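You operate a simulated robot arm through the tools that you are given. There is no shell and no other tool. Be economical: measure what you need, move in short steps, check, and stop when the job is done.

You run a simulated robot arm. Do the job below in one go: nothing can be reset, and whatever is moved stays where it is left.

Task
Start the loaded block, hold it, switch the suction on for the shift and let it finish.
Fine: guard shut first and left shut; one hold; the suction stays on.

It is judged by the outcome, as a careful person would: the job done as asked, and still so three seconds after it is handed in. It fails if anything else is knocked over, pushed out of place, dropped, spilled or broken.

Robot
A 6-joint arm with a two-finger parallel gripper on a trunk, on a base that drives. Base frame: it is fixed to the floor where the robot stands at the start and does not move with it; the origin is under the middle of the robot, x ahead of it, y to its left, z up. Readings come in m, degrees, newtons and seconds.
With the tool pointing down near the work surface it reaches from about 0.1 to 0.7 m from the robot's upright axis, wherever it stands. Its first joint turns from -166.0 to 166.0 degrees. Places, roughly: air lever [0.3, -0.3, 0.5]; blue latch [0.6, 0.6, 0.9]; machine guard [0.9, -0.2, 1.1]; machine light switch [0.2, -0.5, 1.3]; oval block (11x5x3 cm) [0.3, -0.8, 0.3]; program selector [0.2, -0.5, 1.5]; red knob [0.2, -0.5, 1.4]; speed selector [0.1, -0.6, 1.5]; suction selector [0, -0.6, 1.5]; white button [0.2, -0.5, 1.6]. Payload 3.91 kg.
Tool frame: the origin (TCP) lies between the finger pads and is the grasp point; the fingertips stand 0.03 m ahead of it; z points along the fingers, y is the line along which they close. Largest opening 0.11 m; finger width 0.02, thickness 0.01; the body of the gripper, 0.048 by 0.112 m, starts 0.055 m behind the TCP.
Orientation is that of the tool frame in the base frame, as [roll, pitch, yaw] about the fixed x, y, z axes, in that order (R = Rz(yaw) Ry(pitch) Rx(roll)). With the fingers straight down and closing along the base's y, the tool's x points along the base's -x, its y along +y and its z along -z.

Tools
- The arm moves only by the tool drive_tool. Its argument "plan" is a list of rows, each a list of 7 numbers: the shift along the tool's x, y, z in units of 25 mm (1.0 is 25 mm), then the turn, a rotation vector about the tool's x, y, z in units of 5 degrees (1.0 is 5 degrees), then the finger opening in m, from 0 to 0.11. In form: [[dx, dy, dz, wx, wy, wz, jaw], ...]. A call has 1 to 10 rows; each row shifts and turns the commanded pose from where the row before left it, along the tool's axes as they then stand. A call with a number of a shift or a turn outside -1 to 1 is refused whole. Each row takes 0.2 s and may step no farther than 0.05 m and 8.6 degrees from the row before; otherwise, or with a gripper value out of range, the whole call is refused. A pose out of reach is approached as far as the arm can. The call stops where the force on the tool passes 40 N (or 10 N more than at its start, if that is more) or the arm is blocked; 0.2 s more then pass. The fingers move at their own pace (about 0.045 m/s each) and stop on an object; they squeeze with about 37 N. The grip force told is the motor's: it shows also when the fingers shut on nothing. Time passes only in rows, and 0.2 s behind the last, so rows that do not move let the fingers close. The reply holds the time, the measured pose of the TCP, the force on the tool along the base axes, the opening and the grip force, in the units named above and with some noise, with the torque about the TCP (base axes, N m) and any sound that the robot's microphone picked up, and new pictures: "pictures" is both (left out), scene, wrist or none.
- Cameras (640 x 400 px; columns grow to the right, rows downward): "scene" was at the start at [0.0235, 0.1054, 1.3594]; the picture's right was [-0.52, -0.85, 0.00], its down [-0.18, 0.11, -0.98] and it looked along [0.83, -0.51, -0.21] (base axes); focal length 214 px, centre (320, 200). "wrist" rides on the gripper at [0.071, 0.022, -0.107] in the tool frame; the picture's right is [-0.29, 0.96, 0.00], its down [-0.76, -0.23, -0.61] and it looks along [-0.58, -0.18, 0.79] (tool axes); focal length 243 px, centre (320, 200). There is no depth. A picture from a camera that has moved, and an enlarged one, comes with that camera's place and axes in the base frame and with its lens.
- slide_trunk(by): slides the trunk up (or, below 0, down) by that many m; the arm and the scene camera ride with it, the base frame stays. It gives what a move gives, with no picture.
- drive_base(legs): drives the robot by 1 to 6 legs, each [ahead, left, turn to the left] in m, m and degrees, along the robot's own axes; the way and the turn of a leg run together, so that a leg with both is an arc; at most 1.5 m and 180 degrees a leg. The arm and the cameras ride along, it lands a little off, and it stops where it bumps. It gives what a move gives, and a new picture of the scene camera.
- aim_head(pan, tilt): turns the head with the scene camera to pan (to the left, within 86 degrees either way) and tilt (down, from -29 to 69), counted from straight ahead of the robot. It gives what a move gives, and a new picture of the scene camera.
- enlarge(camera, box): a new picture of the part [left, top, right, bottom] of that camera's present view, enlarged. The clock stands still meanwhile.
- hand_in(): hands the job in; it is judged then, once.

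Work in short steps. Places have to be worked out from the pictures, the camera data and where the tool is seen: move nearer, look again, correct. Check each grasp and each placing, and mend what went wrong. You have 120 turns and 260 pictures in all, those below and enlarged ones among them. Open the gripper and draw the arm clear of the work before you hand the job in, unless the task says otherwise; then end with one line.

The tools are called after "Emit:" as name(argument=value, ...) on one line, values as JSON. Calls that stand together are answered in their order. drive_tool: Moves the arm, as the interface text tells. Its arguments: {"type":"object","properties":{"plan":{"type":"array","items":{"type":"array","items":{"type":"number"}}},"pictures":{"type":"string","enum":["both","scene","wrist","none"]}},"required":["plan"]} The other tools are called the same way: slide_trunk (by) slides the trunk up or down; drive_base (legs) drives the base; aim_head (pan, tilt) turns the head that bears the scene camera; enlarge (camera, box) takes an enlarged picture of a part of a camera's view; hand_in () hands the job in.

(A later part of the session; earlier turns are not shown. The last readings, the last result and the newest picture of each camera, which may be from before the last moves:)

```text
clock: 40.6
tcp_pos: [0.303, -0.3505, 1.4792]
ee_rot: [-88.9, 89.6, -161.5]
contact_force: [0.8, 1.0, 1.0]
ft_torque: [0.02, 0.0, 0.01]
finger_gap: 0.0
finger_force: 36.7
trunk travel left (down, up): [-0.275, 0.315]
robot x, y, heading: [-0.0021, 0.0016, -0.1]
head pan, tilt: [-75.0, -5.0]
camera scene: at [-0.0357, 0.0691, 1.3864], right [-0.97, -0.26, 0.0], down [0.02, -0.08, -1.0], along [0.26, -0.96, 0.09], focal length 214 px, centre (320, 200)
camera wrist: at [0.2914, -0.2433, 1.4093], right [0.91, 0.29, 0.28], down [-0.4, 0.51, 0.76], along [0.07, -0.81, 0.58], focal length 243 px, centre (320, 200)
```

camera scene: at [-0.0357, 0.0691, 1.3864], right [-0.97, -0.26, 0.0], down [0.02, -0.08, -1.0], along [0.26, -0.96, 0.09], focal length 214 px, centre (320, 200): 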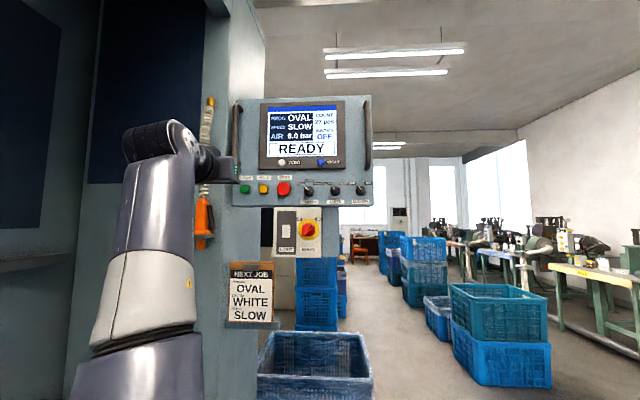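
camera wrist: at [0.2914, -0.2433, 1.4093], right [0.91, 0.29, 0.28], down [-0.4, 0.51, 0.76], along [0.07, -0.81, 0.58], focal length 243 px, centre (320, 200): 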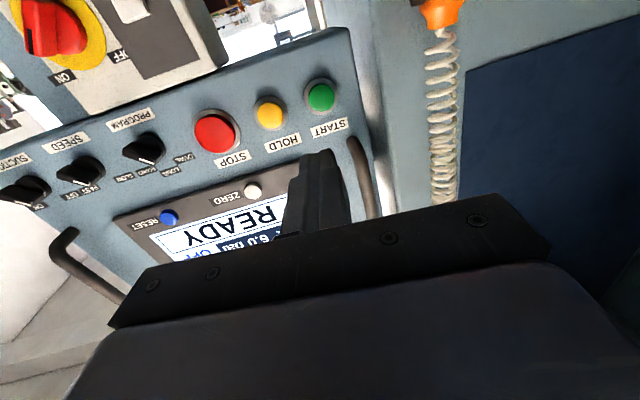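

START triangulates to (0.349, -0.486, 1.470), nearly dead ahead of the fingers. I approach to about 2 cm from it and check.

Emit:
drive_tool(plan=[[0.36, 0.12, 1, 0, 0, 0, 0], [0, 0, 1, 0, 0, 0, 0], [0, 0, 1, 0, 0, 0, 0], [0, 0, 0.6, 0, 0, 0, 0]], pictures="both")

Emit:
enlarge(camera="scene", box=[200, 140, 296, 200])

```text
clock: 41.6
tcp_pos: [0.3276, -0.4328, 1.4604]
ee_rot: [-59.2, 89.7, -131.5]
contact_force: [-0.8, 0.6, 0.2]
ft_torque: [0.01, 0.02, 0.0]
finger_gap: 0.0003
finger_force: 37.4
out of reach, approached as far as the arm can: row 3, 4
trunk travel left (down, up): [-0.275, 0.315]
robot x, y, heading: [-0.0051, -0.0036, -0.0]
head pan, tilt: [-75.0, -5.0]
camera scene: at [-0.0358, 0.0692, 1.3865], right [-0.97, -0.26, 0.0], down [0.02, -0.08, -1.0], along [0.26, -0.96, 0.09], focal length 214 px, centre (320, 200)
camera wrist: at [0.3158, -0.3258, 1.3871], right [0.91, 0.29, 0.28], down [-0.4, 0.51, 0.76], along [0.08, -0.81, 0.59], focal length 243 px, centre (320, 200)
```

scene: 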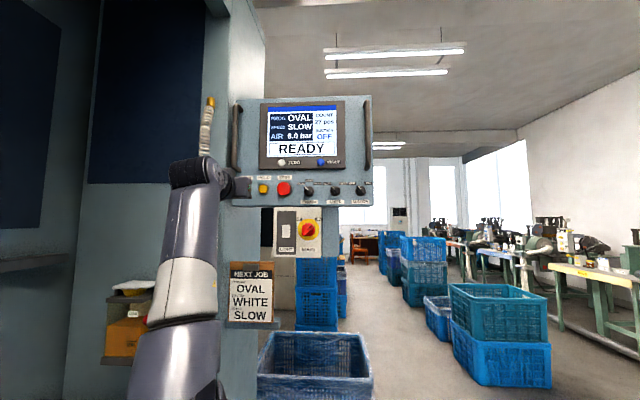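
wrist: 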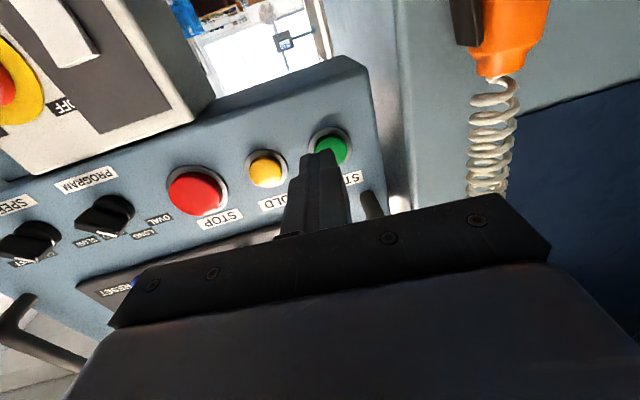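

```text
6.67 times, centred on (248, 170) of scene
camera zoom: at [-0.0358, 0.0692, 1.3865], right [-0.97, -0.26, 0.0], down [0.02, -0.08, -1.0], along [0.26, -0.96, 0.09], focal length 1430 px, centre (800, 400)
```

zoom: 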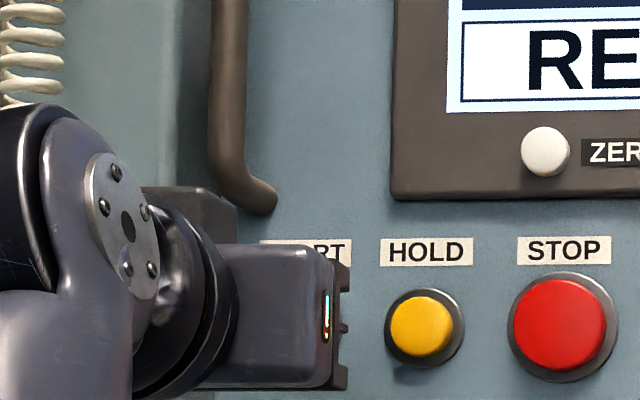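

The arm is at full stretch here. I'll back off, raise the trunk 0.2 m, and bring the tool down again by the same amount.

Emit:
drive_tool(plan=[[0, 0, -1, 0, 0, 0, 0], [0, 0, -1, 0, 0, 0, 0], [0, 0, -1, 0, 0, 0, 0], [0, 0, -1, 0, 0, 0, 0]], pictures="none")

Emit:
slide_trunk(by=0.2)

Emit:
drive_tool(plan=[[1, 0, 0, 0, 0, 0, 0], [1, 0, 0, 0, 0, 0, 0], [1, 0, 0, 0, 0, 0, 0], [1, 0, 0, 0, 0, 0, 0], [1, 0, 0, 0, 0, 0, 0], [1, 0, 0, 0, 0, 0, 0], [1, 0, 0, 0, 0, 0, 0]], pictures="both")

```text
clock: 42.6
tcp_pos: [0.2969, -0.3359, 1.4601]
ee_rot: [-84.0, 89.7, -156.5]
contact_force: [-0.3, -0.8, -0.6]
ft_torque: [-0.02, 0.01, -0.02]
finger_gap: 0.0
finger_force: 37.2
trunk travel left (down, up): [-0.275, 0.315]
robot x, y, heading: [-0.0023, 0.0018, 0.0]
head pan, tilt: [-75.0, -5.0]
```

```text
clock: 44.8
tcp_pos: [0.2955, -0.3363, 1.6608]
ee_rot: [-84.7, 89.6, -157.2]
contact_force: [0.4, -0.3, 0.3]
ft_torque: [-0.03, -0.01, -0.03]
finger_gap: 0.0
finger_force: 37.0
trunk travel left (down, up): [-0.475, 0.115]
robot x, y, heading: [0.0023, -0.0012, -0.0]
head pan, tilt: [-75.0, -5.0]
```

```text
clock: 46.4
tcp_pos: [0.2963, -0.3353, 1.4849]
ee_rot: [-85.7, 89.6, -158.2]
contact_force: [0.4, 0.0, 0.0]
ft_torque: [0.04, -0.03, 0.0]
finger_gap: 0.0
finger_force: 37.0
trunk travel left (down, up): [-0.475, 0.115]
robot x, y, heading: [-0.0004, -0.0017, -0.3]
head pan, tilt: [-75.0, -5.0]
camera scene: at [-0.0357, 0.069, 1.5865], right [-0.97, -0.26, 0.0], down [0.02, -0.08, -1.0], along [0.26, -0.96, 0.09], focal length 214 px, centre (320, 200)
camera wrist: at [0.2839, -0.229, 1.4144], right [0.91, 0.29, 0.28], down [-0.4, 0.51, 0.76], along [0.08, -0.81, 0.58], focal length 243 px, centre (320, 200)
```

scene: 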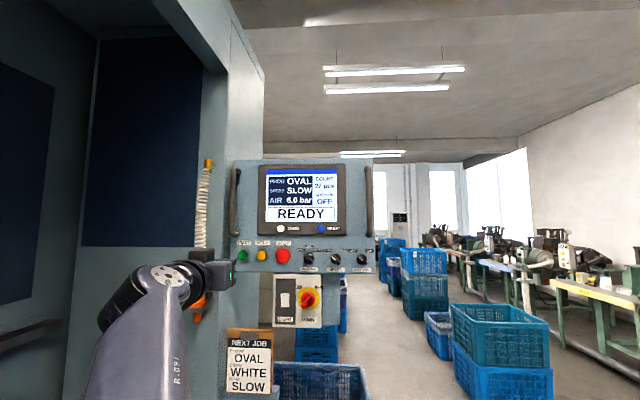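
wrist: 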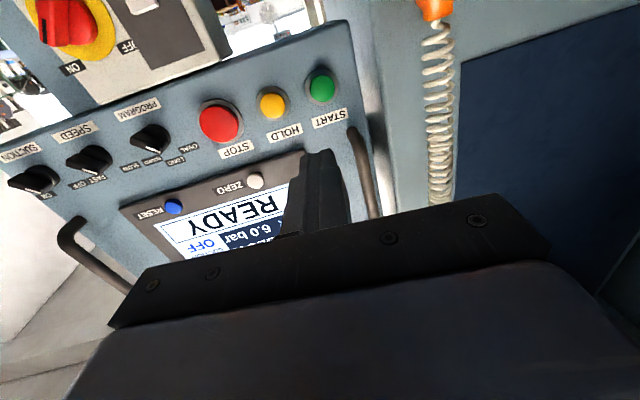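

Emit:
drive_tool(plan=[[0.64, 0.2, 1, 0, 0, 0, 0], [0, 0, 1, 0, 0, 0, 0], [0, 0, 1, 0, 0, 0, 0], [0, 0, 1, 0, 0, 0, 0]], pictures="both")

Emit:
enlarge(camera="wrist", box=[240, 80, 400, 180])

```text
clock: 47.4
tcp_pos: [0.3306, -0.4294, 1.469]
ee_rot: [-86.5, 89.6, -159.0]
contact_force: [0.2, -0.1, -0.4]
ft_torque: [0.0, 0.0, 0.0]
finger_gap: 0.0
finger_force: 36.5
trunk travel left (down, up): [-0.475, 0.115]
robot x, y, heading: [-0.0009, -0.0006, -0.0]
head pan, tilt: [-75.0, -5.0]
camera scene: at [-0.0356, 0.0689, 1.5865], right [-0.97, -0.26, 0.0], down [0.02, -0.08, -1.0], along [0.26, -0.96, 0.09], focal length 214 px, centre (320, 200)
camera wrist: at [0.3179, -0.3225, 1.3974], right [0.91, 0.29, 0.28], down [-0.4, 0.51, 0.76], along [0.08, -0.81, 0.58], focal length 243 px, centre (320, 200)
```

scene: 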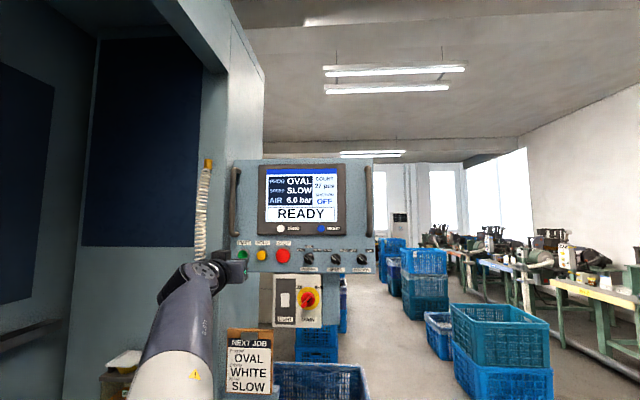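
wrist: 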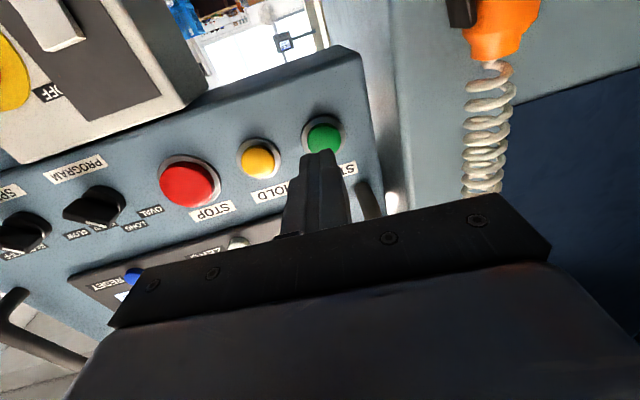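

```text
4.00 times, centred on (320, 130) of wrist
camera zoom: at [0.3179, -0.3225, 1.3974], right [0.91, 0.29, 0.28], down [-0.4, 0.51, 0.76], along [0.08, -0.81, 0.58], focal length 970 px, centre (320, 480)
```

zoom: 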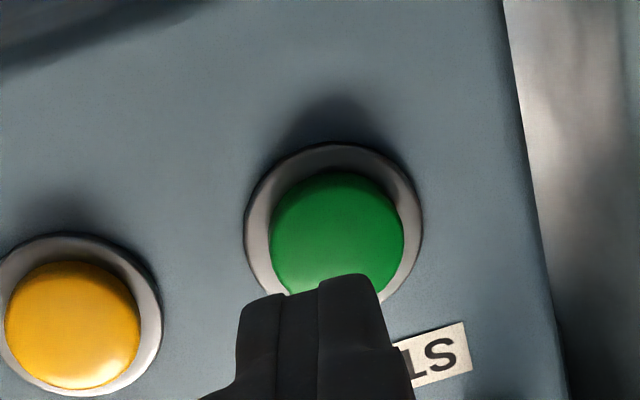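

START is straight ahead, ~4 cm from the tips. I advance in small steps and watch force and the screen.

Emit:
drive_tool(plan=[[0, 0.12, 0.5, 0, 0, 0, 0], [0, 0, 0.4, 0, 0, 0, 0], [0, 0, 0.2, 0, 0, 0, 0]], pictures="wrist")

```text
clock: 48.2
tcp_pos: [0.3407, -0.4533, 1.4693]
ee_rot: [-81.3, 89.6, -153.7]
contact_force: [-0.7, 0.0, 1.2]
ft_torque: [0.01, 0.0, -0.02]
finger_gap: 0.0
finger_force: 36.9
trunk travel left (down, up): [-0.475, 0.115]
robot x, y, heading: [-0.0001, -0.0027, 0.1]
head pan, tilt: [-75.0, -5.0]
camera wrist: at [0.3285, -0.3474, 1.3982], right [0.91, 0.29, 0.28], down [-0.4, 0.51, 0.76], along [0.08, -0.81, 0.58], focal length 243 px, centre (320, 200)
```

wrist: 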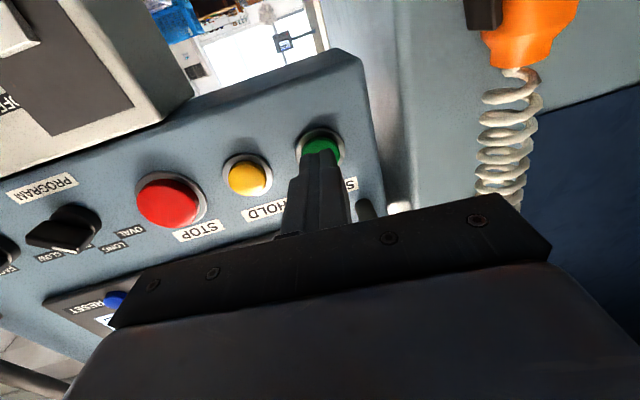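

Tips are aligned with the button; pressing in fine steps.

Emit:
drive_tool(plan=[[0, 0, 0.2, 0, 0, 0, 0], [0, 0, 0.15, 0, 0, 0, 0], [0, 0, 0.1, 0, 0, 0, 0]], pictures="scene")

```text
clock: 49.0
tcp_pos: [0.3447, -0.4664, 1.4702]
ee_rot: [-83.9, 89.6, -156.2]
contact_force: [0.7, 0.4, 0.4]
ft_torque: [-0.01, -0.01, -0.01]
finger_gap: 0.0001
finger_force: 37.5
trunk travel left (down, up): [-0.475, 0.115]
robot x, y, heading: [0.0018, -0.0025, -0.1]
head pan, tilt: [-75.0, -5.0]
camera scene: at [-0.0357, 0.069, 1.5865], right [-0.97, -0.26, 0.0], down [0.02, -0.08, -1.0], along [0.26, -0.96, 0.09], focal length 214 px, centre (320, 200)
```

scene: 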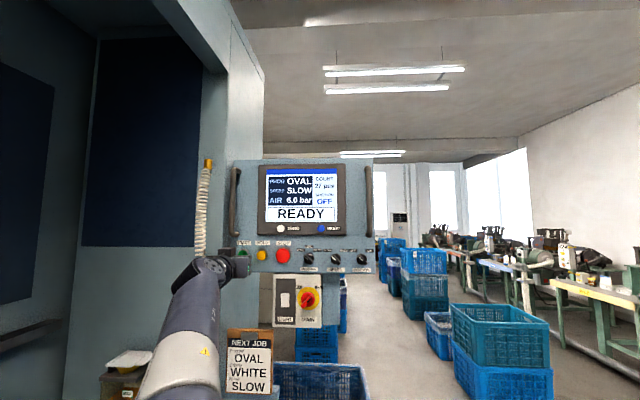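

Emit:
drive_tool(plan=[[0, 0, 0.12, 0, 0, 0, 0], [0, 0, 0.12, 0, 0, 0, 0]], pictures="scene")

```text
clock: 49.6
tcp_pos: [0.3462, -0.4727, 1.4689]
ee_rot: [-86.4, 89.7, -158.9]
contact_force: [0.3, -0.2, -0.4]
ft_torque: [0.01, 0.01, -0.03]
finger_gap: 0.0
finger_force: 37.0
trunk travel left (down, up): [-0.475, 0.115]
robot x, y, heading: [0.0001, 0.0009, -0.0]
head pan, tilt: [-75.0, -5.0]
camera scene: at [-0.0357, 0.069, 1.5865], right [-0.97, -0.26, 0.0], down [0.02, -0.08, -1.0], along [0.26, -0.96, 0.09], focal length 214 px, centre (320, 200)
```

scene: 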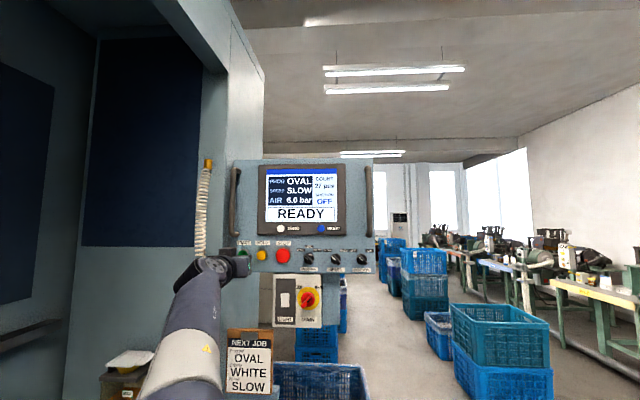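

No contact yet; a little farther, viewing from the wrist.

Emit:
drive_tool(plan=[[0, 0, 0.12, 0, 0, 0, 0], [0, 0, 0.12, 0, 0, 0, 0]], pictures="both")

Emit:
enlarge(camera="wrist", box=[240, 90, 400, 190])

```text
clock: 50.2
tcp_pos: [0.347, -0.4771, 1.4689]
ee_rot: [-78.7, 89.6, -151.2]
contact_force: [-0.4, 2.7, -1.2]
ft_torque: [0.01, -0.02, -0.02]
finger_gap: 0.0
finger_force: 36.8
trunk travel left (down, up): [-0.475, 0.115]
robot x, y, heading: [-0.0013, -0.0001, 0.2]
head pan, tilt: [-75.0, -5.0]
heard: click
camera scene: at [-0.0359, 0.0695, 1.5864], right [-0.97, -0.26, 0.0], down [0.02, -0.08, -1.0], along [0.26, -0.96, 0.09], focal length 214 px, centre (320, 200)
camera wrist: at [0.3361, -0.37, 1.3979], right [0.91, 0.29, 0.28], down [-0.4, 0.51, 0.76], along [0.08, -0.81, 0.58], focal length 243 px, centre (320, 200)
```

scene: 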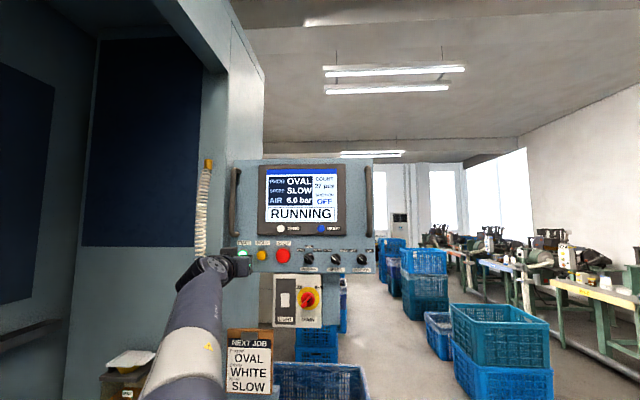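
wrist: 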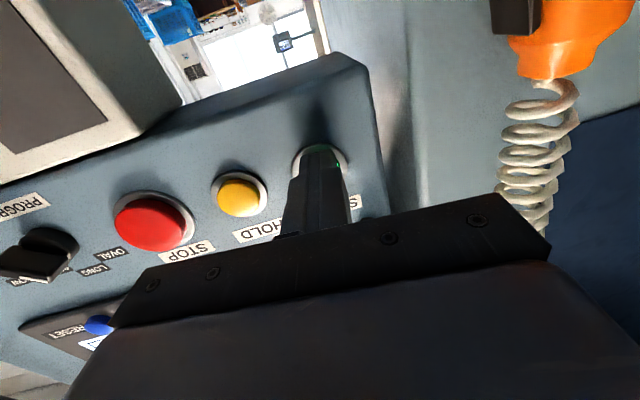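

```text
4.00 times, centred on (320, 140) of wrist
camera zoom: at [0.3361, -0.37, 1.3979], right [0.91, 0.29, 0.28], down [-0.4, 0.51, 0.76], along [0.08, -0.81, 0.58], focal length 970 px, centre (320, 440)
```

zoom: 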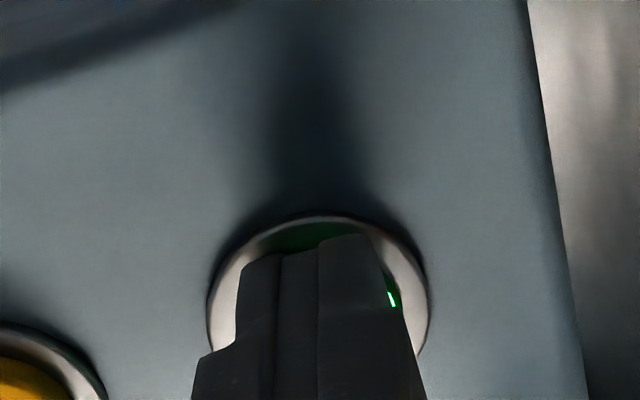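

Click, and RUNNING. I back off 2 cm and shift 5.6 cm to HOLD.

Emit:
drive_tool(plan=[[0, 0, -0.8, 0, 0, 0, 0], [0, -1, 0, 0, 0, 0, 0], [0, -1, 0, 0, 0, 0, 0], [0, -0.26, 0.2, 0, 0, 0, 0]], pictures="both")

```text
clock: 51.2
tcp_pos: [0.2902, -0.48, 1.469]
ee_rot: [-83.8, 89.6, -156.2]
contact_force: [0.3, 0.9, 0.2]
ft_torque: [0.0, -0.01, 0.02]
finger_gap: 0.0002
finger_force: 37.3
trunk travel left (down, up): [-0.475, 0.115]
robot x, y, heading: [-0.001, 0.0007, 0.1]
head pan, tilt: [-75.0, -5.0]
camera scene: at [-0.0359, 0.069, 1.5865], right [-0.97, -0.26, 0.0], down [0.02, -0.08, -1.0], along [0.26, -0.96, 0.09], focal length 214 px, centre (320, 200)
camera wrist: at [0.2776, -0.373, 1.3981], right [0.91, 0.29, 0.28], down [-0.4, 0.51, 0.76], along [0.08, -0.81, 0.58], focal length 243 px, centre (320, 200)
```

scene: 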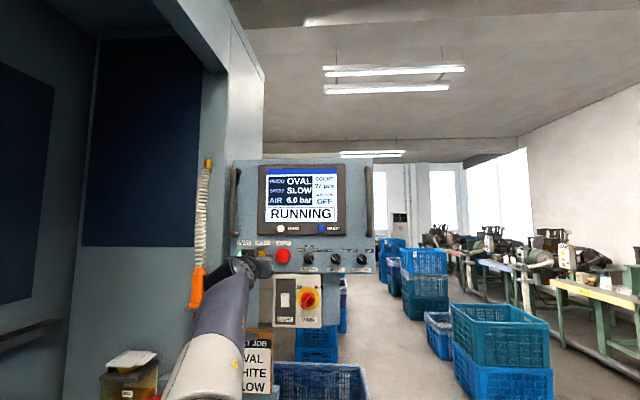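
wrist: 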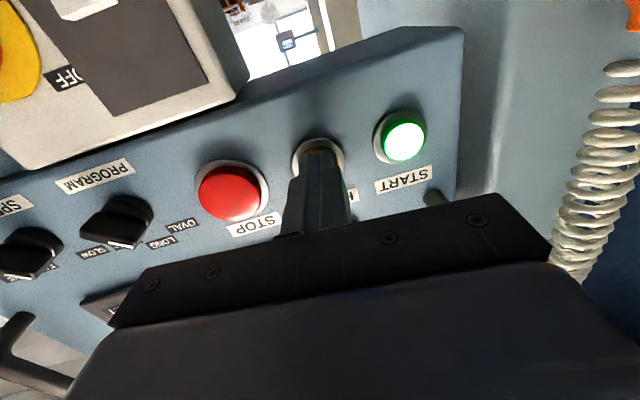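

Aligned with HOLD; pressing by ~15 mm.

Emit:
drive_tool(plan=[[0, 0, 0.25, 0, 0, 0, 0], [0, 0, 0.2, 0, 0, 0, 0], [0, 0, 0.15, 0, 0, 0, 0]], pictures="scene")

```text
clock: 52.0
tcp_pos: [0.2938, -0.4918, 1.4703]
ee_rot: [-77.8, 89.6, -150.3]
contact_force: [-6.8, 15.2, -6.3]
ft_torque: [0.17, -0.01, -0.17]
finger_gap: 0.0
finger_force: 36.7
trunk travel left (down, up): [-0.475, 0.115]
robot x, y, heading: [-0.0004, 0.0027, 0.1]
head pan, tilt: [-75.0, -5.0]
heard: click
camera scene: at [-0.0369, 0.0717, 1.5862], right [-0.97, -0.26, 0.0], down [0.02, -0.09, -1.0], along [0.26, -0.96, 0.09], focal length 214 px, centre (320, 200)
```

scene: 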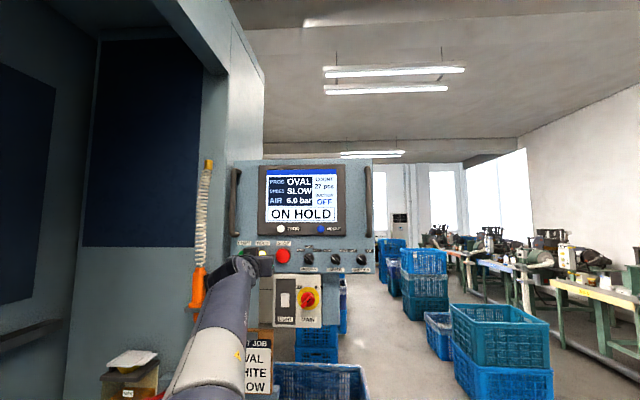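

ON HOLD. Backing off 10 cm and moving along the panel toward the suction selector.

Emit:
drive_tool(plan=[[0, 0, -1, 0, 0, 0, 0], [0, 0, -1, 0, 0, 0, 0], [0, 0, -1, 0, 0, 0, 0], [0, 0, -1, 0, 0, 0, 0], [0, -1, 0, 0, 0, 0, 0.05], [0, -1, 0, 0, 0, 0, 0.05], [0, -1, 0, 0, 0, 0, 0.05], [0, -1, 0, 0, 0, 0, 0.05], [0, -1, 0, 0, 0, 0, 0.05], [0, -1, 0, 0, 0, 0, 0.05]], pictures="none")

Emit:
drive_tool(plan=[[0, -1, 0, 0, 0, 0, 0.05], [0, -1, 0, 0, 0, 0, 0.05], [0, -1, 0, 0, 0, 0, 0.05], [0, -1, 0, 0, 0, 0, 0.05]], pictures="both")

```text
clock: 54.2
tcp_pos: [0.1215, -0.4454, 1.4712]
ee_rot: [-80.9, 89.6, -153.5]
contact_force: [-0.5, -0.1, 0.3]
ft_torque: [0.03, -0.03, 0.01]
finger_gap: 0.0502
finger_force: 0.0
trunk travel left (down, up): [-0.475, 0.115]
robot x, y, heading: [-0.0051, -0.0035, -0.0]
head pan, tilt: [-75.0, -5.0]
```

```text
clock: 55.2
tcp_pos: [0.0267, -0.4759, 1.4719]
ee_rot: [-80.4, 89.7, -152.7]
contact_force: [-0.4, -0.4, 0.5]
ft_torque: [-0.01, -0.01, -0.02]
finger_gap: 0.05
finger_force: 0.1
trunk travel left (down, up): [-0.475, 0.115]
robot x, y, heading: [0.0001, -0.0008, -0.3]
head pan, tilt: [-75.0, -5.0]
camera scene: at [-0.0359, 0.069, 1.5865], right [-0.97, -0.26, 0.0], down [0.02, -0.08, -1.0], along [0.26, -0.96, 0.09], focal length 214 px, centre (320, 200)
camera wrist: at [0.0153, -0.3685, 1.4002], right [0.91, 0.29, 0.28], down [-0.4, 0.51, 0.76], along [0.08, -0.81, 0.58], focal length 243 px, centre (320, 200)
```

scene: 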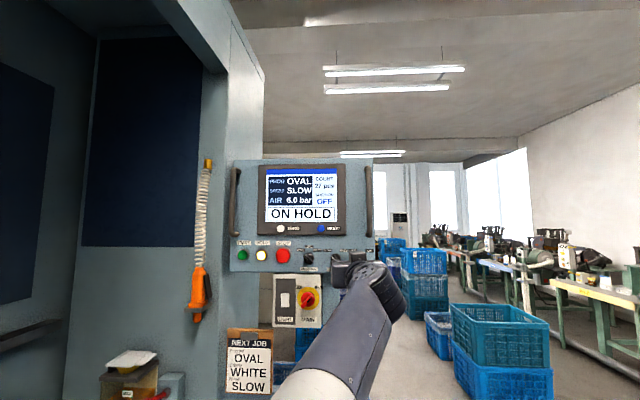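
wrist: 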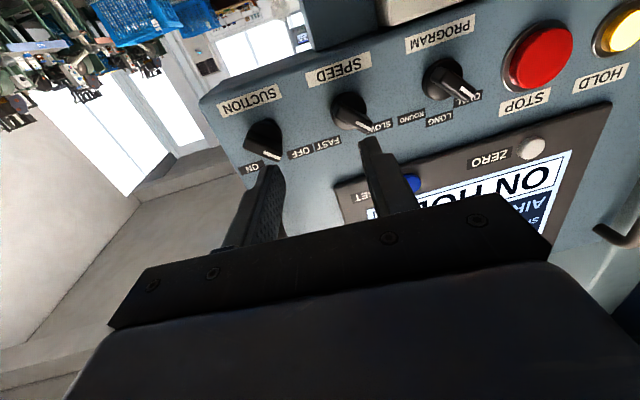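

Suction knob is about 5 cm farther along and ~12 cm ahead. Move over and approach partway.

Emit:
drive_tool(plan=[[0, -1, 0, 0, 0, 0, 0.06], [-0.1, -1, 0, 0, 0, 0, 0.06], [0, -0.1, 1, 0, 0, 0, 0.06], [0, 0, 0.6, 0, 0, 0, 0.06]], pictures="wrist")

Emit:
enlarge(camera="wrist", box=[224, 60, 416, 180])

```text
clock: 56.2
tcp_pos: [-0.0113, -0.5311, 1.475]
ee_rot: [-88.0, 89.6, -160.4]
contact_force: [-0.7, 0.2, 0.1]
ft_torque: [-0.01, -0.03, -0.03]
finger_gap: 0.0599
finger_force: 0.0
trunk travel left (down, up): [-0.475, 0.115]
robot x, y, heading: [-0.0049, -0.0008, -0.2]
head pan, tilt: [-75.0, -5.0]
camera wrist: at [-0.0231, -0.4238, 1.4035], right [0.91, 0.29, 0.28], down [-0.4, 0.51, 0.76], along [0.08, -0.81, 0.58], focal length 243 px, centre (320, 200)
```

wrist: 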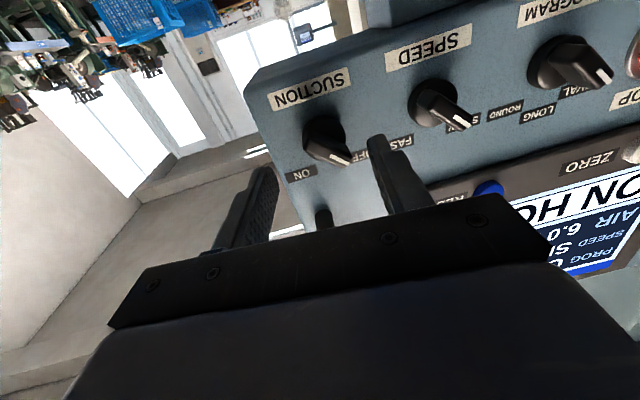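

```text
3.33 times, centred on (320, 120) of wrist
camera zoom: at [-0.0231, -0.4238, 1.4035], right [0.91, 0.29, 0.28], down [-0.4, 0.51, 0.76], along [0.08, -0.81, 0.58], focal length 809 px, centre (320, 467)
```

zoom: 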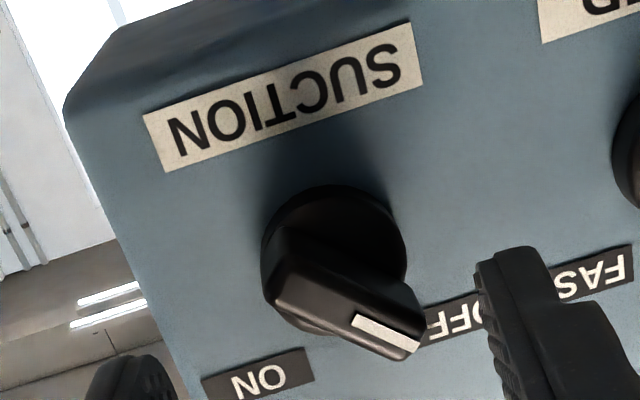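

The knob is a bar-grip type pointing upper left (OFF). I roll the tool −45° so the fingers straddle the bar.

Emit:
drive_tool(plan=[[0.05, 0.17, 0.4, 0, 0, -1, 0.06], [0, 0, 0, 0, 0, -1, 0.06], [0, 0, 0, 0, 0, -1, 0.06], [0, 0, 0, 0, 0, -1, 0.06], [0, 0, 0, 0, 0, -1, 0.06], [0, 0, 0, 0, 0, -1, 0.06], [0, 0, 0, 0, 0, -1, 0.06], [0, 0, 0, 0, 0, -1, 0.06], [0, 0, 0, 0, 0, -1, 0.06]], pictures="both")

Emit:
enlarge(camera="wrist", box=[208, 60, 432, 200])

```text
clock: 58.2
tcp_pos: [-0.0058, -0.5373, 1.4736]
ee_rot: [-90.0, 44.6, -162.3]
contact_force: [0.0, 0.0, 0.2]
ft_torque: [-0.01, 0.02, 0.02]
finger_gap: 0.06
finger_force: 0.2
trunk travel left (down, up): [-0.475, 0.115]
robot x, y, heading: [-0.0021, 0.0036, -0.1]
head pan, tilt: [-75.0, -5.0]
camera scene: at [-0.0358, 0.069, 1.5865], right [-0.97, -0.26, 0.0], down [0.02, -0.08, -1.0], along [0.26, -0.96, 0.09], focal length 214 px, centre (320, 200)
camera wrist: at [-0.0712, -0.4474, 1.4082], right [0.84, 0.27, -0.48], down [0.18, 0.69, 0.7], along [0.52, -0.67, 0.53], focal length 243 px, centre (320, 200)
```

scene: 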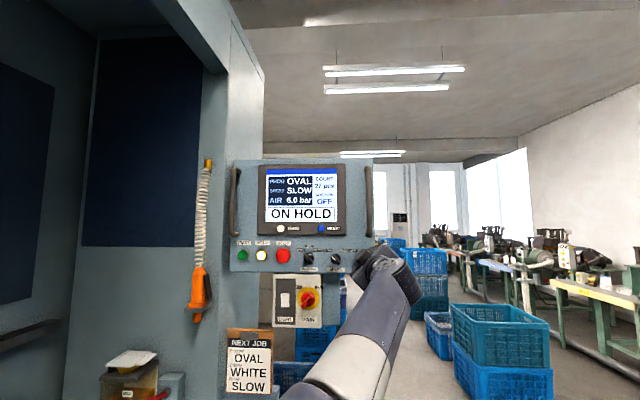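
wrist: 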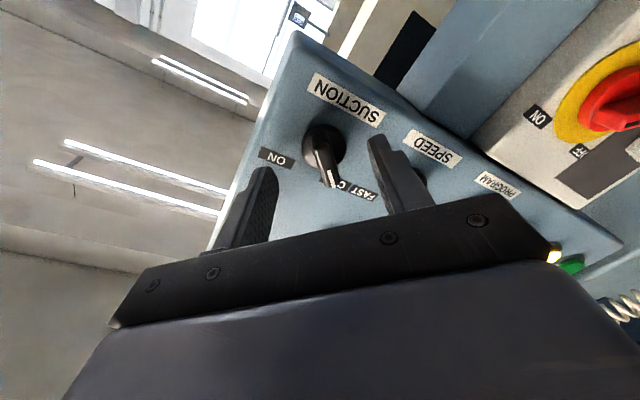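

```text
2.86 times, centred on (320, 130) of wrist
camera zoom: at [-0.0712, -0.4474, 1.4082], right [0.84, 0.27, -0.48], down [0.18, 0.69, 0.7], along [0.52, -0.67, 0.53], focal length 693 px, centre (320, 400)
```

zoom: 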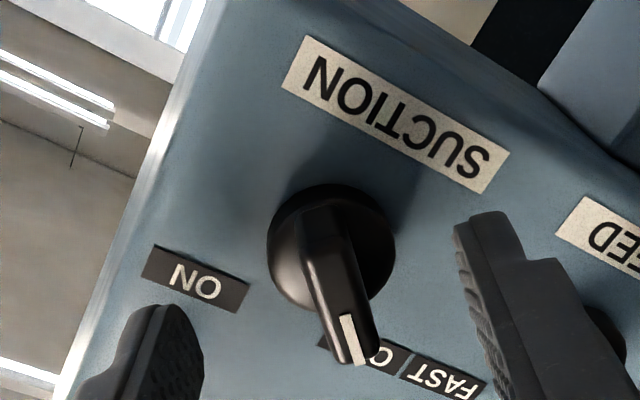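

Fingers straddle the bar nicely. Advance 2 cm with a small lateral correction.

Emit:
drive_tool(plan=[[0, 0.12, 0.4, 0, 0, 0, 0.05], [0, 0, 0.4, 0, 0, 0, 0.05]], pictures="wrist")

Emit:
enlarge(camera="wrist", box=[208, 80, 432, 220])

```text
clock: 58.8
tcp_pos: [0.0005, -0.5519, 1.472]
ee_rot: [-89.8, 44.6, -162.4]
contact_force: [-4.6, 18.3, -6.6]
ft_torque: [-0.11, -0.24, -0.56]
finger_gap: 0.0474
finger_force: 0.1
trunk travel left (down, up): [-0.475, 0.115]
robot x, y, heading: [-0.0045, 0.0016, -0.2]
head pan, tilt: [-75.0, -5.0]
camera wrist: at [-0.0651, -0.4615, 1.4069], right [0.84, 0.26, -0.48], down [0.18, 0.7, 0.7], along [0.52, -0.67, 0.54], focal length 243 px, centre (320, 200)
```

wrist: 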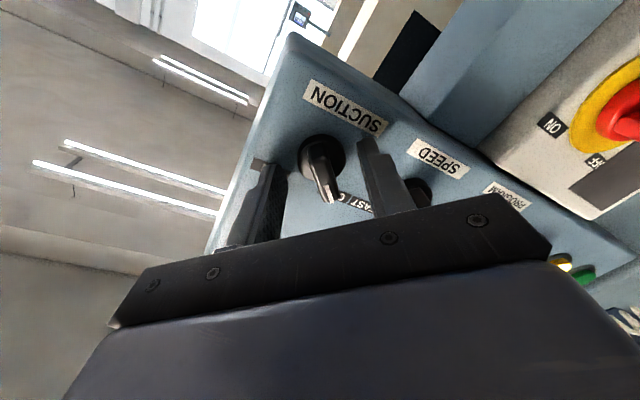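

```text
2.86 times, centred on (320, 150) of wrist
camera zoom: at [-0.0651, -0.4615, 1.4069], right [0.84, 0.26, -0.48], down [0.18, 0.7, 0.7], along [0.52, -0.67, 0.54], focal length 693 px, centre (320, 343)
```

zoom: 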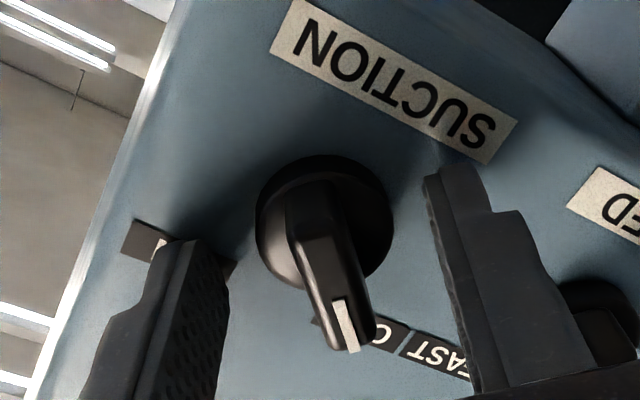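

Light contact at one fingertip suggests the panel is ~6° less angled than the tool. I back off 1 cm, correct yaw by −6° and re-look.

Emit:
drive_tool(plan=[[0, 0, -0.5, 0, 0, 0, 0.05], [0, 0, 0, 0.85, 0.85, 0, 0.05], [0, 0, 0, 0, 0, 0, 0.05]], pictures="wrist")

Emit:
enlarge(camera="wrist", box=[208, 80, 432, 220])

```text
clock: 59.6
tcp_pos: [-0.001, -0.5429, 1.4709]
ee_rot: [-89.9, 44.6, -168.4]
contact_force: [-0.1, -0.2, -0.3]
ft_torque: [-0.04, 0.03, 0.01]
finger_gap: 0.0502
finger_force: 0.0
trunk travel left (down, up): [-0.475, 0.115]
robot x, y, heading: [-0.0006, -0.0022, -0.3]
head pan, tilt: [-75.0, -5.0]
camera wrist: at [-0.0565, -0.4465, 1.4055], right [0.86, 0.18, -0.48], down [0.25, 0.67, 0.7], along [0.44, -0.72, 0.54], focal length 243 px, centre (320, 200)
```

wrist: 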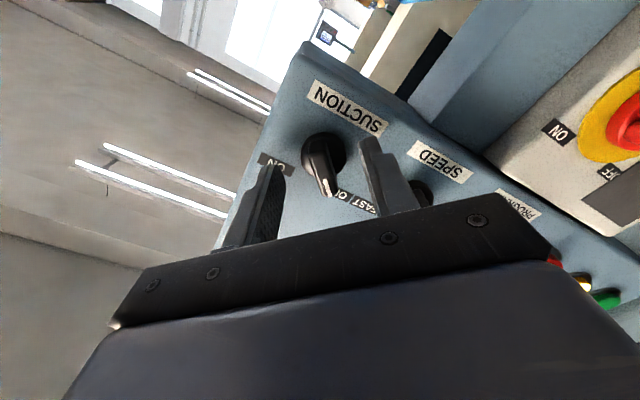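

```text
2.86 times, centred on (320, 150) of wrist
camera zoom: at [-0.0565, -0.4465, 1.4055], right [0.86, 0.18, -0.48], down [0.25, 0.67, 0.7], along [0.44, -0.72, 0.54], focal length 693 px, centre (320, 343)
```

zoom: 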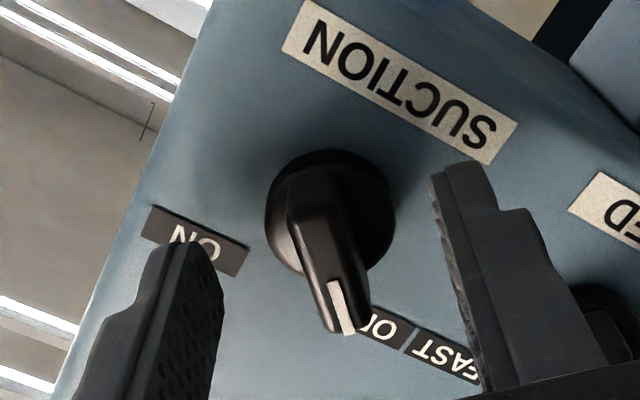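

Well centred. Advance ~11 mm and close on the bar.

Emit:
drive_tool(plan=[[0, 0, 0.25, 0, 0, 0, 0.05], [0, 0, 0.2, 0, 0, 0, 0.05]], pictures="none")

```text
clock: 60.2
tcp_pos: [0.0006, -0.5551, 1.4704]
ee_rot: [-89.8, 44.6, -168.4]
contact_force: [0.3, 1.8, -0.6]
ft_torque: [0.04, 0.03, 0.03]
finger_gap: 0.0501
finger_force: 0.5
trunk travel left (down, up): [-0.475, 0.115]
robot x, y, heading: [-0.0011, 0.0001, 0.1]
head pan, tilt: [-75.0, -5.0]
```

Emit:
drive_tool(plan=[[0, 0, 0, 0, 0, 0, 0.02], [0, 0, 0, 0, 0, 0, 0.01], [0, 0, 0, 0, 0, 0, 0.0], [0, 0, 0, 0, 0, 0, 0.0]], pictures="wrist")

Emit:
enlarge(camera="wrist", box=[208, 80, 432, 220])

```text
clock: 61.2
tcp_pos: [0.0034, -0.553, 1.4704]
ee_rot: [-90.1, 44.6, -168.4]
contact_force: [6.2, 7.7, -13.7]
ft_torque: [0.21, 0.1, 0.14]
finger_gap: 0.0295
finger_force: 45.1
trunk travel left (down, up): [-0.475, 0.115]
robot x, y, heading: [-0.001, 0.0001, -0.0]
head pan, tilt: [-75.0, -5.0]
camera wrist: at [-0.0529, -0.4572, 1.4045], right [0.86, 0.18, -0.48], down [0.25, 0.67, 0.7], along [0.45, -0.72, 0.53], focal length 243 px, centre (320, 200)
```

wrist: 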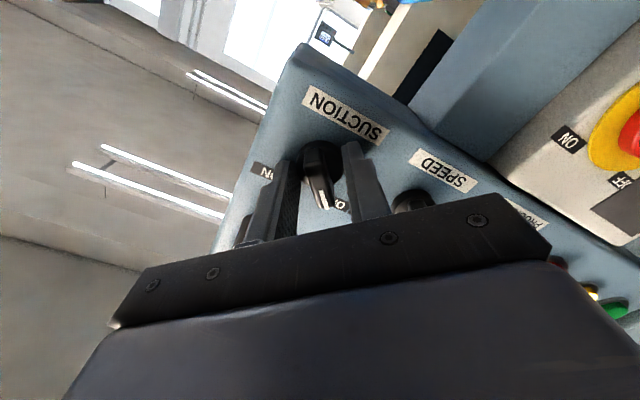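

```text
2.86 times, centred on (320, 150) of wrist
camera zoom: at [-0.0529, -0.4572, 1.4045], right [0.86, 0.18, -0.48], down [0.25, 0.67, 0.7], along [0.45, -0.72, 0.53], focal length 693 px, centre (320, 343)
```

zoom: 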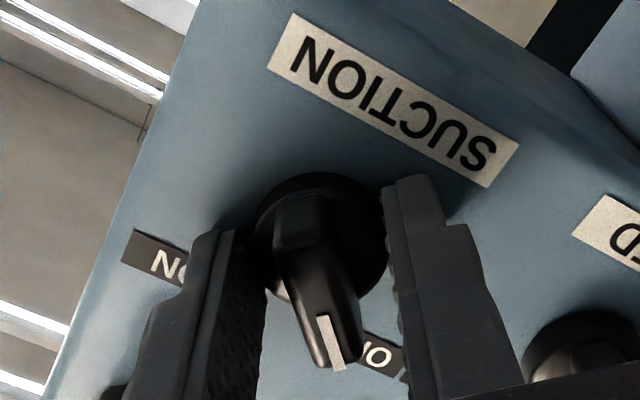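

The fingers have closed on the round base (29.5 mm). I open, back off 1.2 cm and close on the narrower bar.

Emit:
drive_tool(plan=[[0, 0, 0, 0, 0, 0, 0.05], [0, 0, -0.25, 0, 0, 0, 0.05], [0, 0, -0.25, 0, 0, 0, 0.03], [0, 0, 0, 0, 0, 0, 0.01], [0, 0, 0, 0, 0, 0, 0.0], [0, 0, 0, 0, 0, 0, 0.0]], pictures="wrist")

Emit:
enlarge(camera="wrist", box=[208, 80, 432, 220])

```text
clock: 62.6
tcp_pos: [0.0012, -0.5422, 1.4701]
ee_rot: [-90.1, 44.6, -168.4]
contact_force: [5.4, 8.2, -13.8]
ft_torque: [-0.27, -0.33, 0.37]
finger_gap: 0.011
finger_force: 44.8
trunk travel left (down, up): [-0.475, 0.115]
robot x, y, heading: [-0.0003, -0.0004, -0.0]
head pan, tilt: [-75.0, -5.0]
camera wrist: at [-0.0551, -0.445, 1.4048], right [0.86, 0.18, -0.48], down [0.25, 0.67, 0.7], along [0.45, -0.72, 0.53], focal length 243 px, centre (320, 200)
```

wrist: 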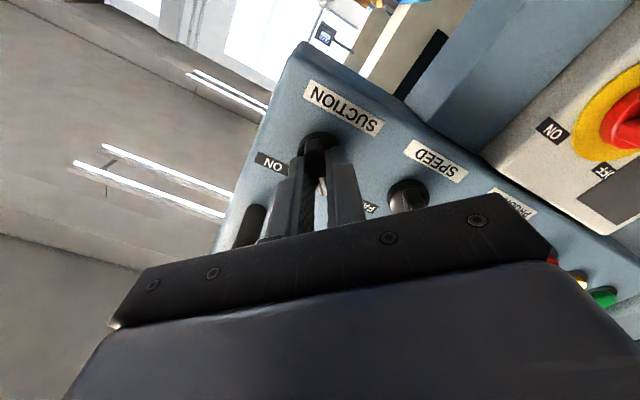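

```text
2.86 times, centred on (320, 150) of wrist
camera zoom: at [-0.0551, -0.445, 1.4048], right [0.86, 0.18, -0.48], down [0.25, 0.67, 0.7], along [0.45, -0.72, 0.53], focal length 693 px, centre (320, 343)
```

zoom: 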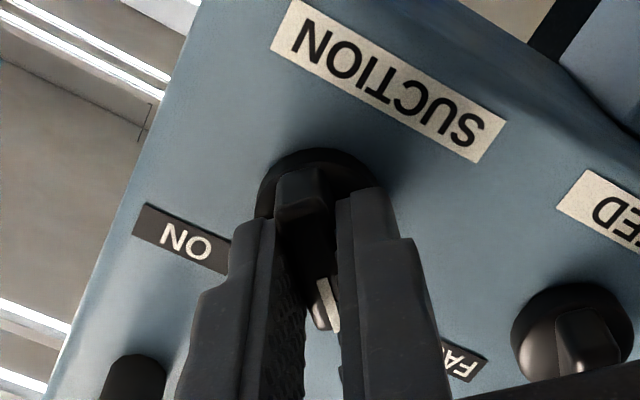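

Bar gripped (11 mm). Now I turn clockwise (+z), in steps.

Emit:
drive_tool(plan=[[0, 0.08, 0, 0, 0, 0.6, 0], [0, 0, 0, 0, 0, 1, 0], [0, 0, 0, 0, 0, 1, 0], [0, 0, 0, 0, 0, 1, 0], [0, 0, 0, 0, 0, 1, 0], [0, 0, 0, 0, 0, 1, 0]], pictures="both")

```text
clock: 64.0
tcp_pos: [0.001, -0.5416, 1.4698]
ee_rot: [-89.5, 72.7, -168.1]
contact_force: [-0.2, 7.4, -5.9]
ft_torque: [0.21, 0.03, 0.04]
finger_gap: 0.0108
finger_force: 44.9
trunk travel left (down, up): [-0.475, 0.115]
robot x, y, heading: [-0.0006, 0.0016, -0.1]
head pan, tilt: [-75.0, -5.0]
camera scene: at [-0.0358, 0.0701, 1.5864], right [-0.97, -0.26, 0.0], down [0.02, -0.08, -1.0], along [0.26, -0.96, 0.09], focal length 214 px, centre (320, 200)
camera wrist: at [-0.0206, -0.4382, 1.3953], right [0.98, 0.2, -0.01], down [-0.12, 0.6, 0.79], along [0.16, -0.78, 0.61], focal length 243 px, centre (320, 200)
```

scene: 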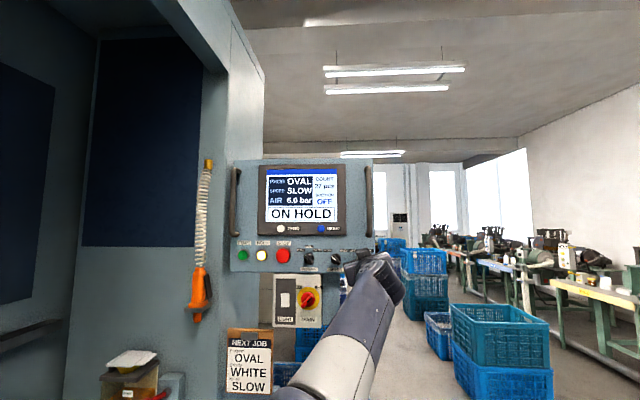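
wrist: 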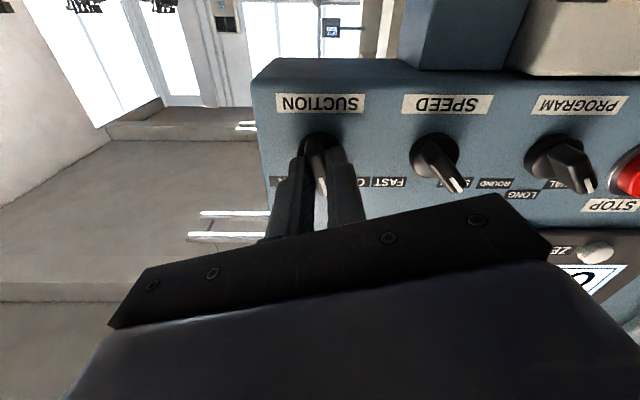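

It turns with the knob; forces are low. Continue turning.

Emit:
drive_tool(plan=[[0, 0, 0, 0, 0, 1, 0], [0, 0, 0, 0, 0, 1, 0], [0, 0, 0, 0, 0, 1, 0], [0, 0, 0, 0, 0, 1, 0], [0, 0, 0, 0, 0, 1, 0], [0, 0, 0, 0, 0, 1, 0], [0, 0, 0, 0, 0, 1, 0]], pictures="both")

Emit:
enlarge(camera="scene", box=[230, 160, 390, 260])

```text
clock: 65.6
tcp_pos: [0.0009, -0.5412, 1.4708]
ee_rot: [89.7, 72.3, 11.3]
contact_force: [1.7, 4.6, -6.4]
ft_torque: [-1.15, -0.21, -0.42]
finger_gap: 0.0109
finger_force: 44.7
trunk travel left (down, up): [-0.475, 0.115]
robot x, y, heading: [-0.0039, -0.0045, 0.1]
head pan, tilt: [-75.0, -5.0]
camera scene: at [-0.0355, 0.0694, 1.5864], right [-0.97, -0.26, 0.0], down [0.02, -0.08, -1.0], along [0.26, -0.96, 0.09], focal length 214 px, centre (320, 200)
camera wrist: at [0.0211, -0.4296, 1.4086], right [0.81, 0.17, 0.57], down [-0.56, 0.51, 0.65], along [-0.18, -0.85, 0.5], focal length 243 px, centre (320, 200)
```

scene: 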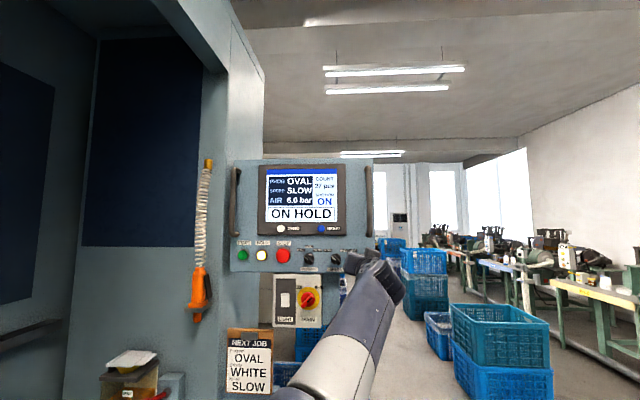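
wrist: 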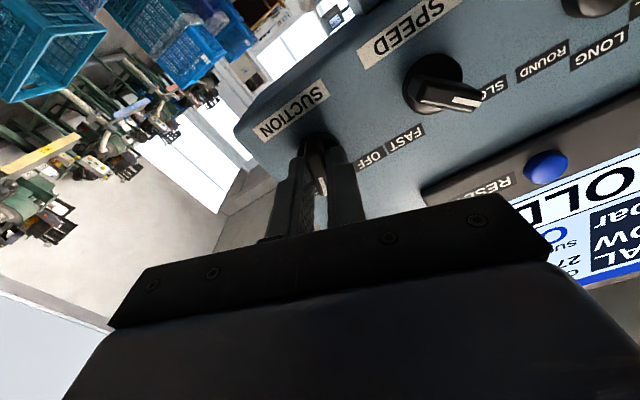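

```text
4.00 times, centred on (310, 210) of scene
camera zoom: at [-0.0355, 0.0694, 1.5864], right [-0.97, -0.26, 0.0], down [0.02, -0.08, -1.0], along [0.26, -0.96, 0.09], focal length 858 px, centre (360, 160)
```

zoom: 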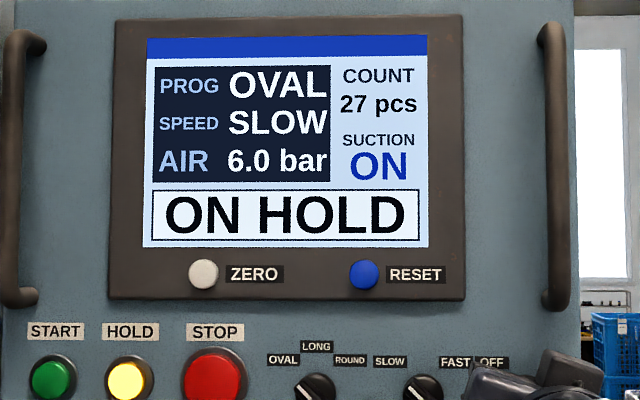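

SUCTION shows ON. The tool has turned ~63°, so I turn on toward the ON mark until it seats.

Emit:
drive_tool(plan=[[0, 0, 0, 0, 0, 1, 0], [0, 0, 0, 0, 0, 1, 0], [0, 0, 0, 0, 0, 1, 0]], pictures="wrist")

Emit:
enlarge(camera="wrist", box=[208, 80, 432, 220])

```text
clock: 66.4
tcp_pos: [0.0004, -0.5404, 1.4705]
ee_rot: [89.8, 57.3, 11.5]
contact_force: [0.7, 2.2, -3.1]
ft_torque: [0.18, 0.02, -0.11]
finger_gap: 0.0106
finger_force: 44.7
trunk travel left (down, up): [-0.475, 0.115]
robot x, y, heading: [-0.0016, -0.0005, 0.3]
head pan, tilt: [-75.0, -5.0]
camera wrist: at [0.035, -0.4267, 1.4215], right [0.64, 0.13, 0.76], down [-0.71, 0.47, 0.51], along [-0.29, -0.87, 0.4], focal length 243 px, centre (320, 200)
```

wrist: 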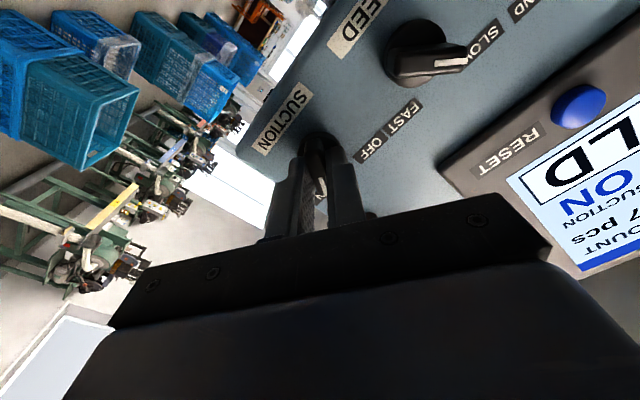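

```text
2.86 times, centred on (320, 150) of wrist
camera zoom: at [0.035, -0.4267, 1.4215], right [0.64, 0.13, 0.76], down [-0.71, 0.47, 0.51], along [-0.29, -0.87, 0.4], focal length 693 px, centre (320, 343)
```

zoom: 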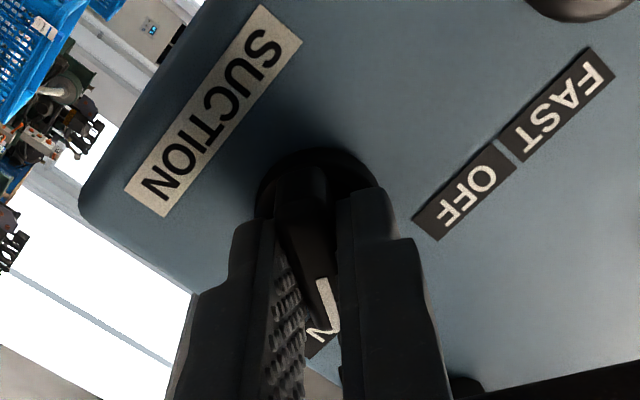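

Emit:
drive_tool(plan=[[0, 0, 0, 0, 0, 1, 0], [0, 0, 0, 0, 0, 1, 0]], pictures="none")

```text
clock: 67.0
tcp_pos: [0.0008, -0.5421, 1.4699]
ee_rot: [89.9, 47.3, 11.6]
contact_force: [0.0, 5.6, -1.2]
ft_torque: [0.52, 0.1, 0.29]
finger_gap: 0.0105
finger_force: 44.6
trunk travel left (down, up): [-0.475, 0.115]
robot x, y, heading: [0.0008, 0.0021, -0.1]
head pan, tilt: [-75.0, -5.0]
```

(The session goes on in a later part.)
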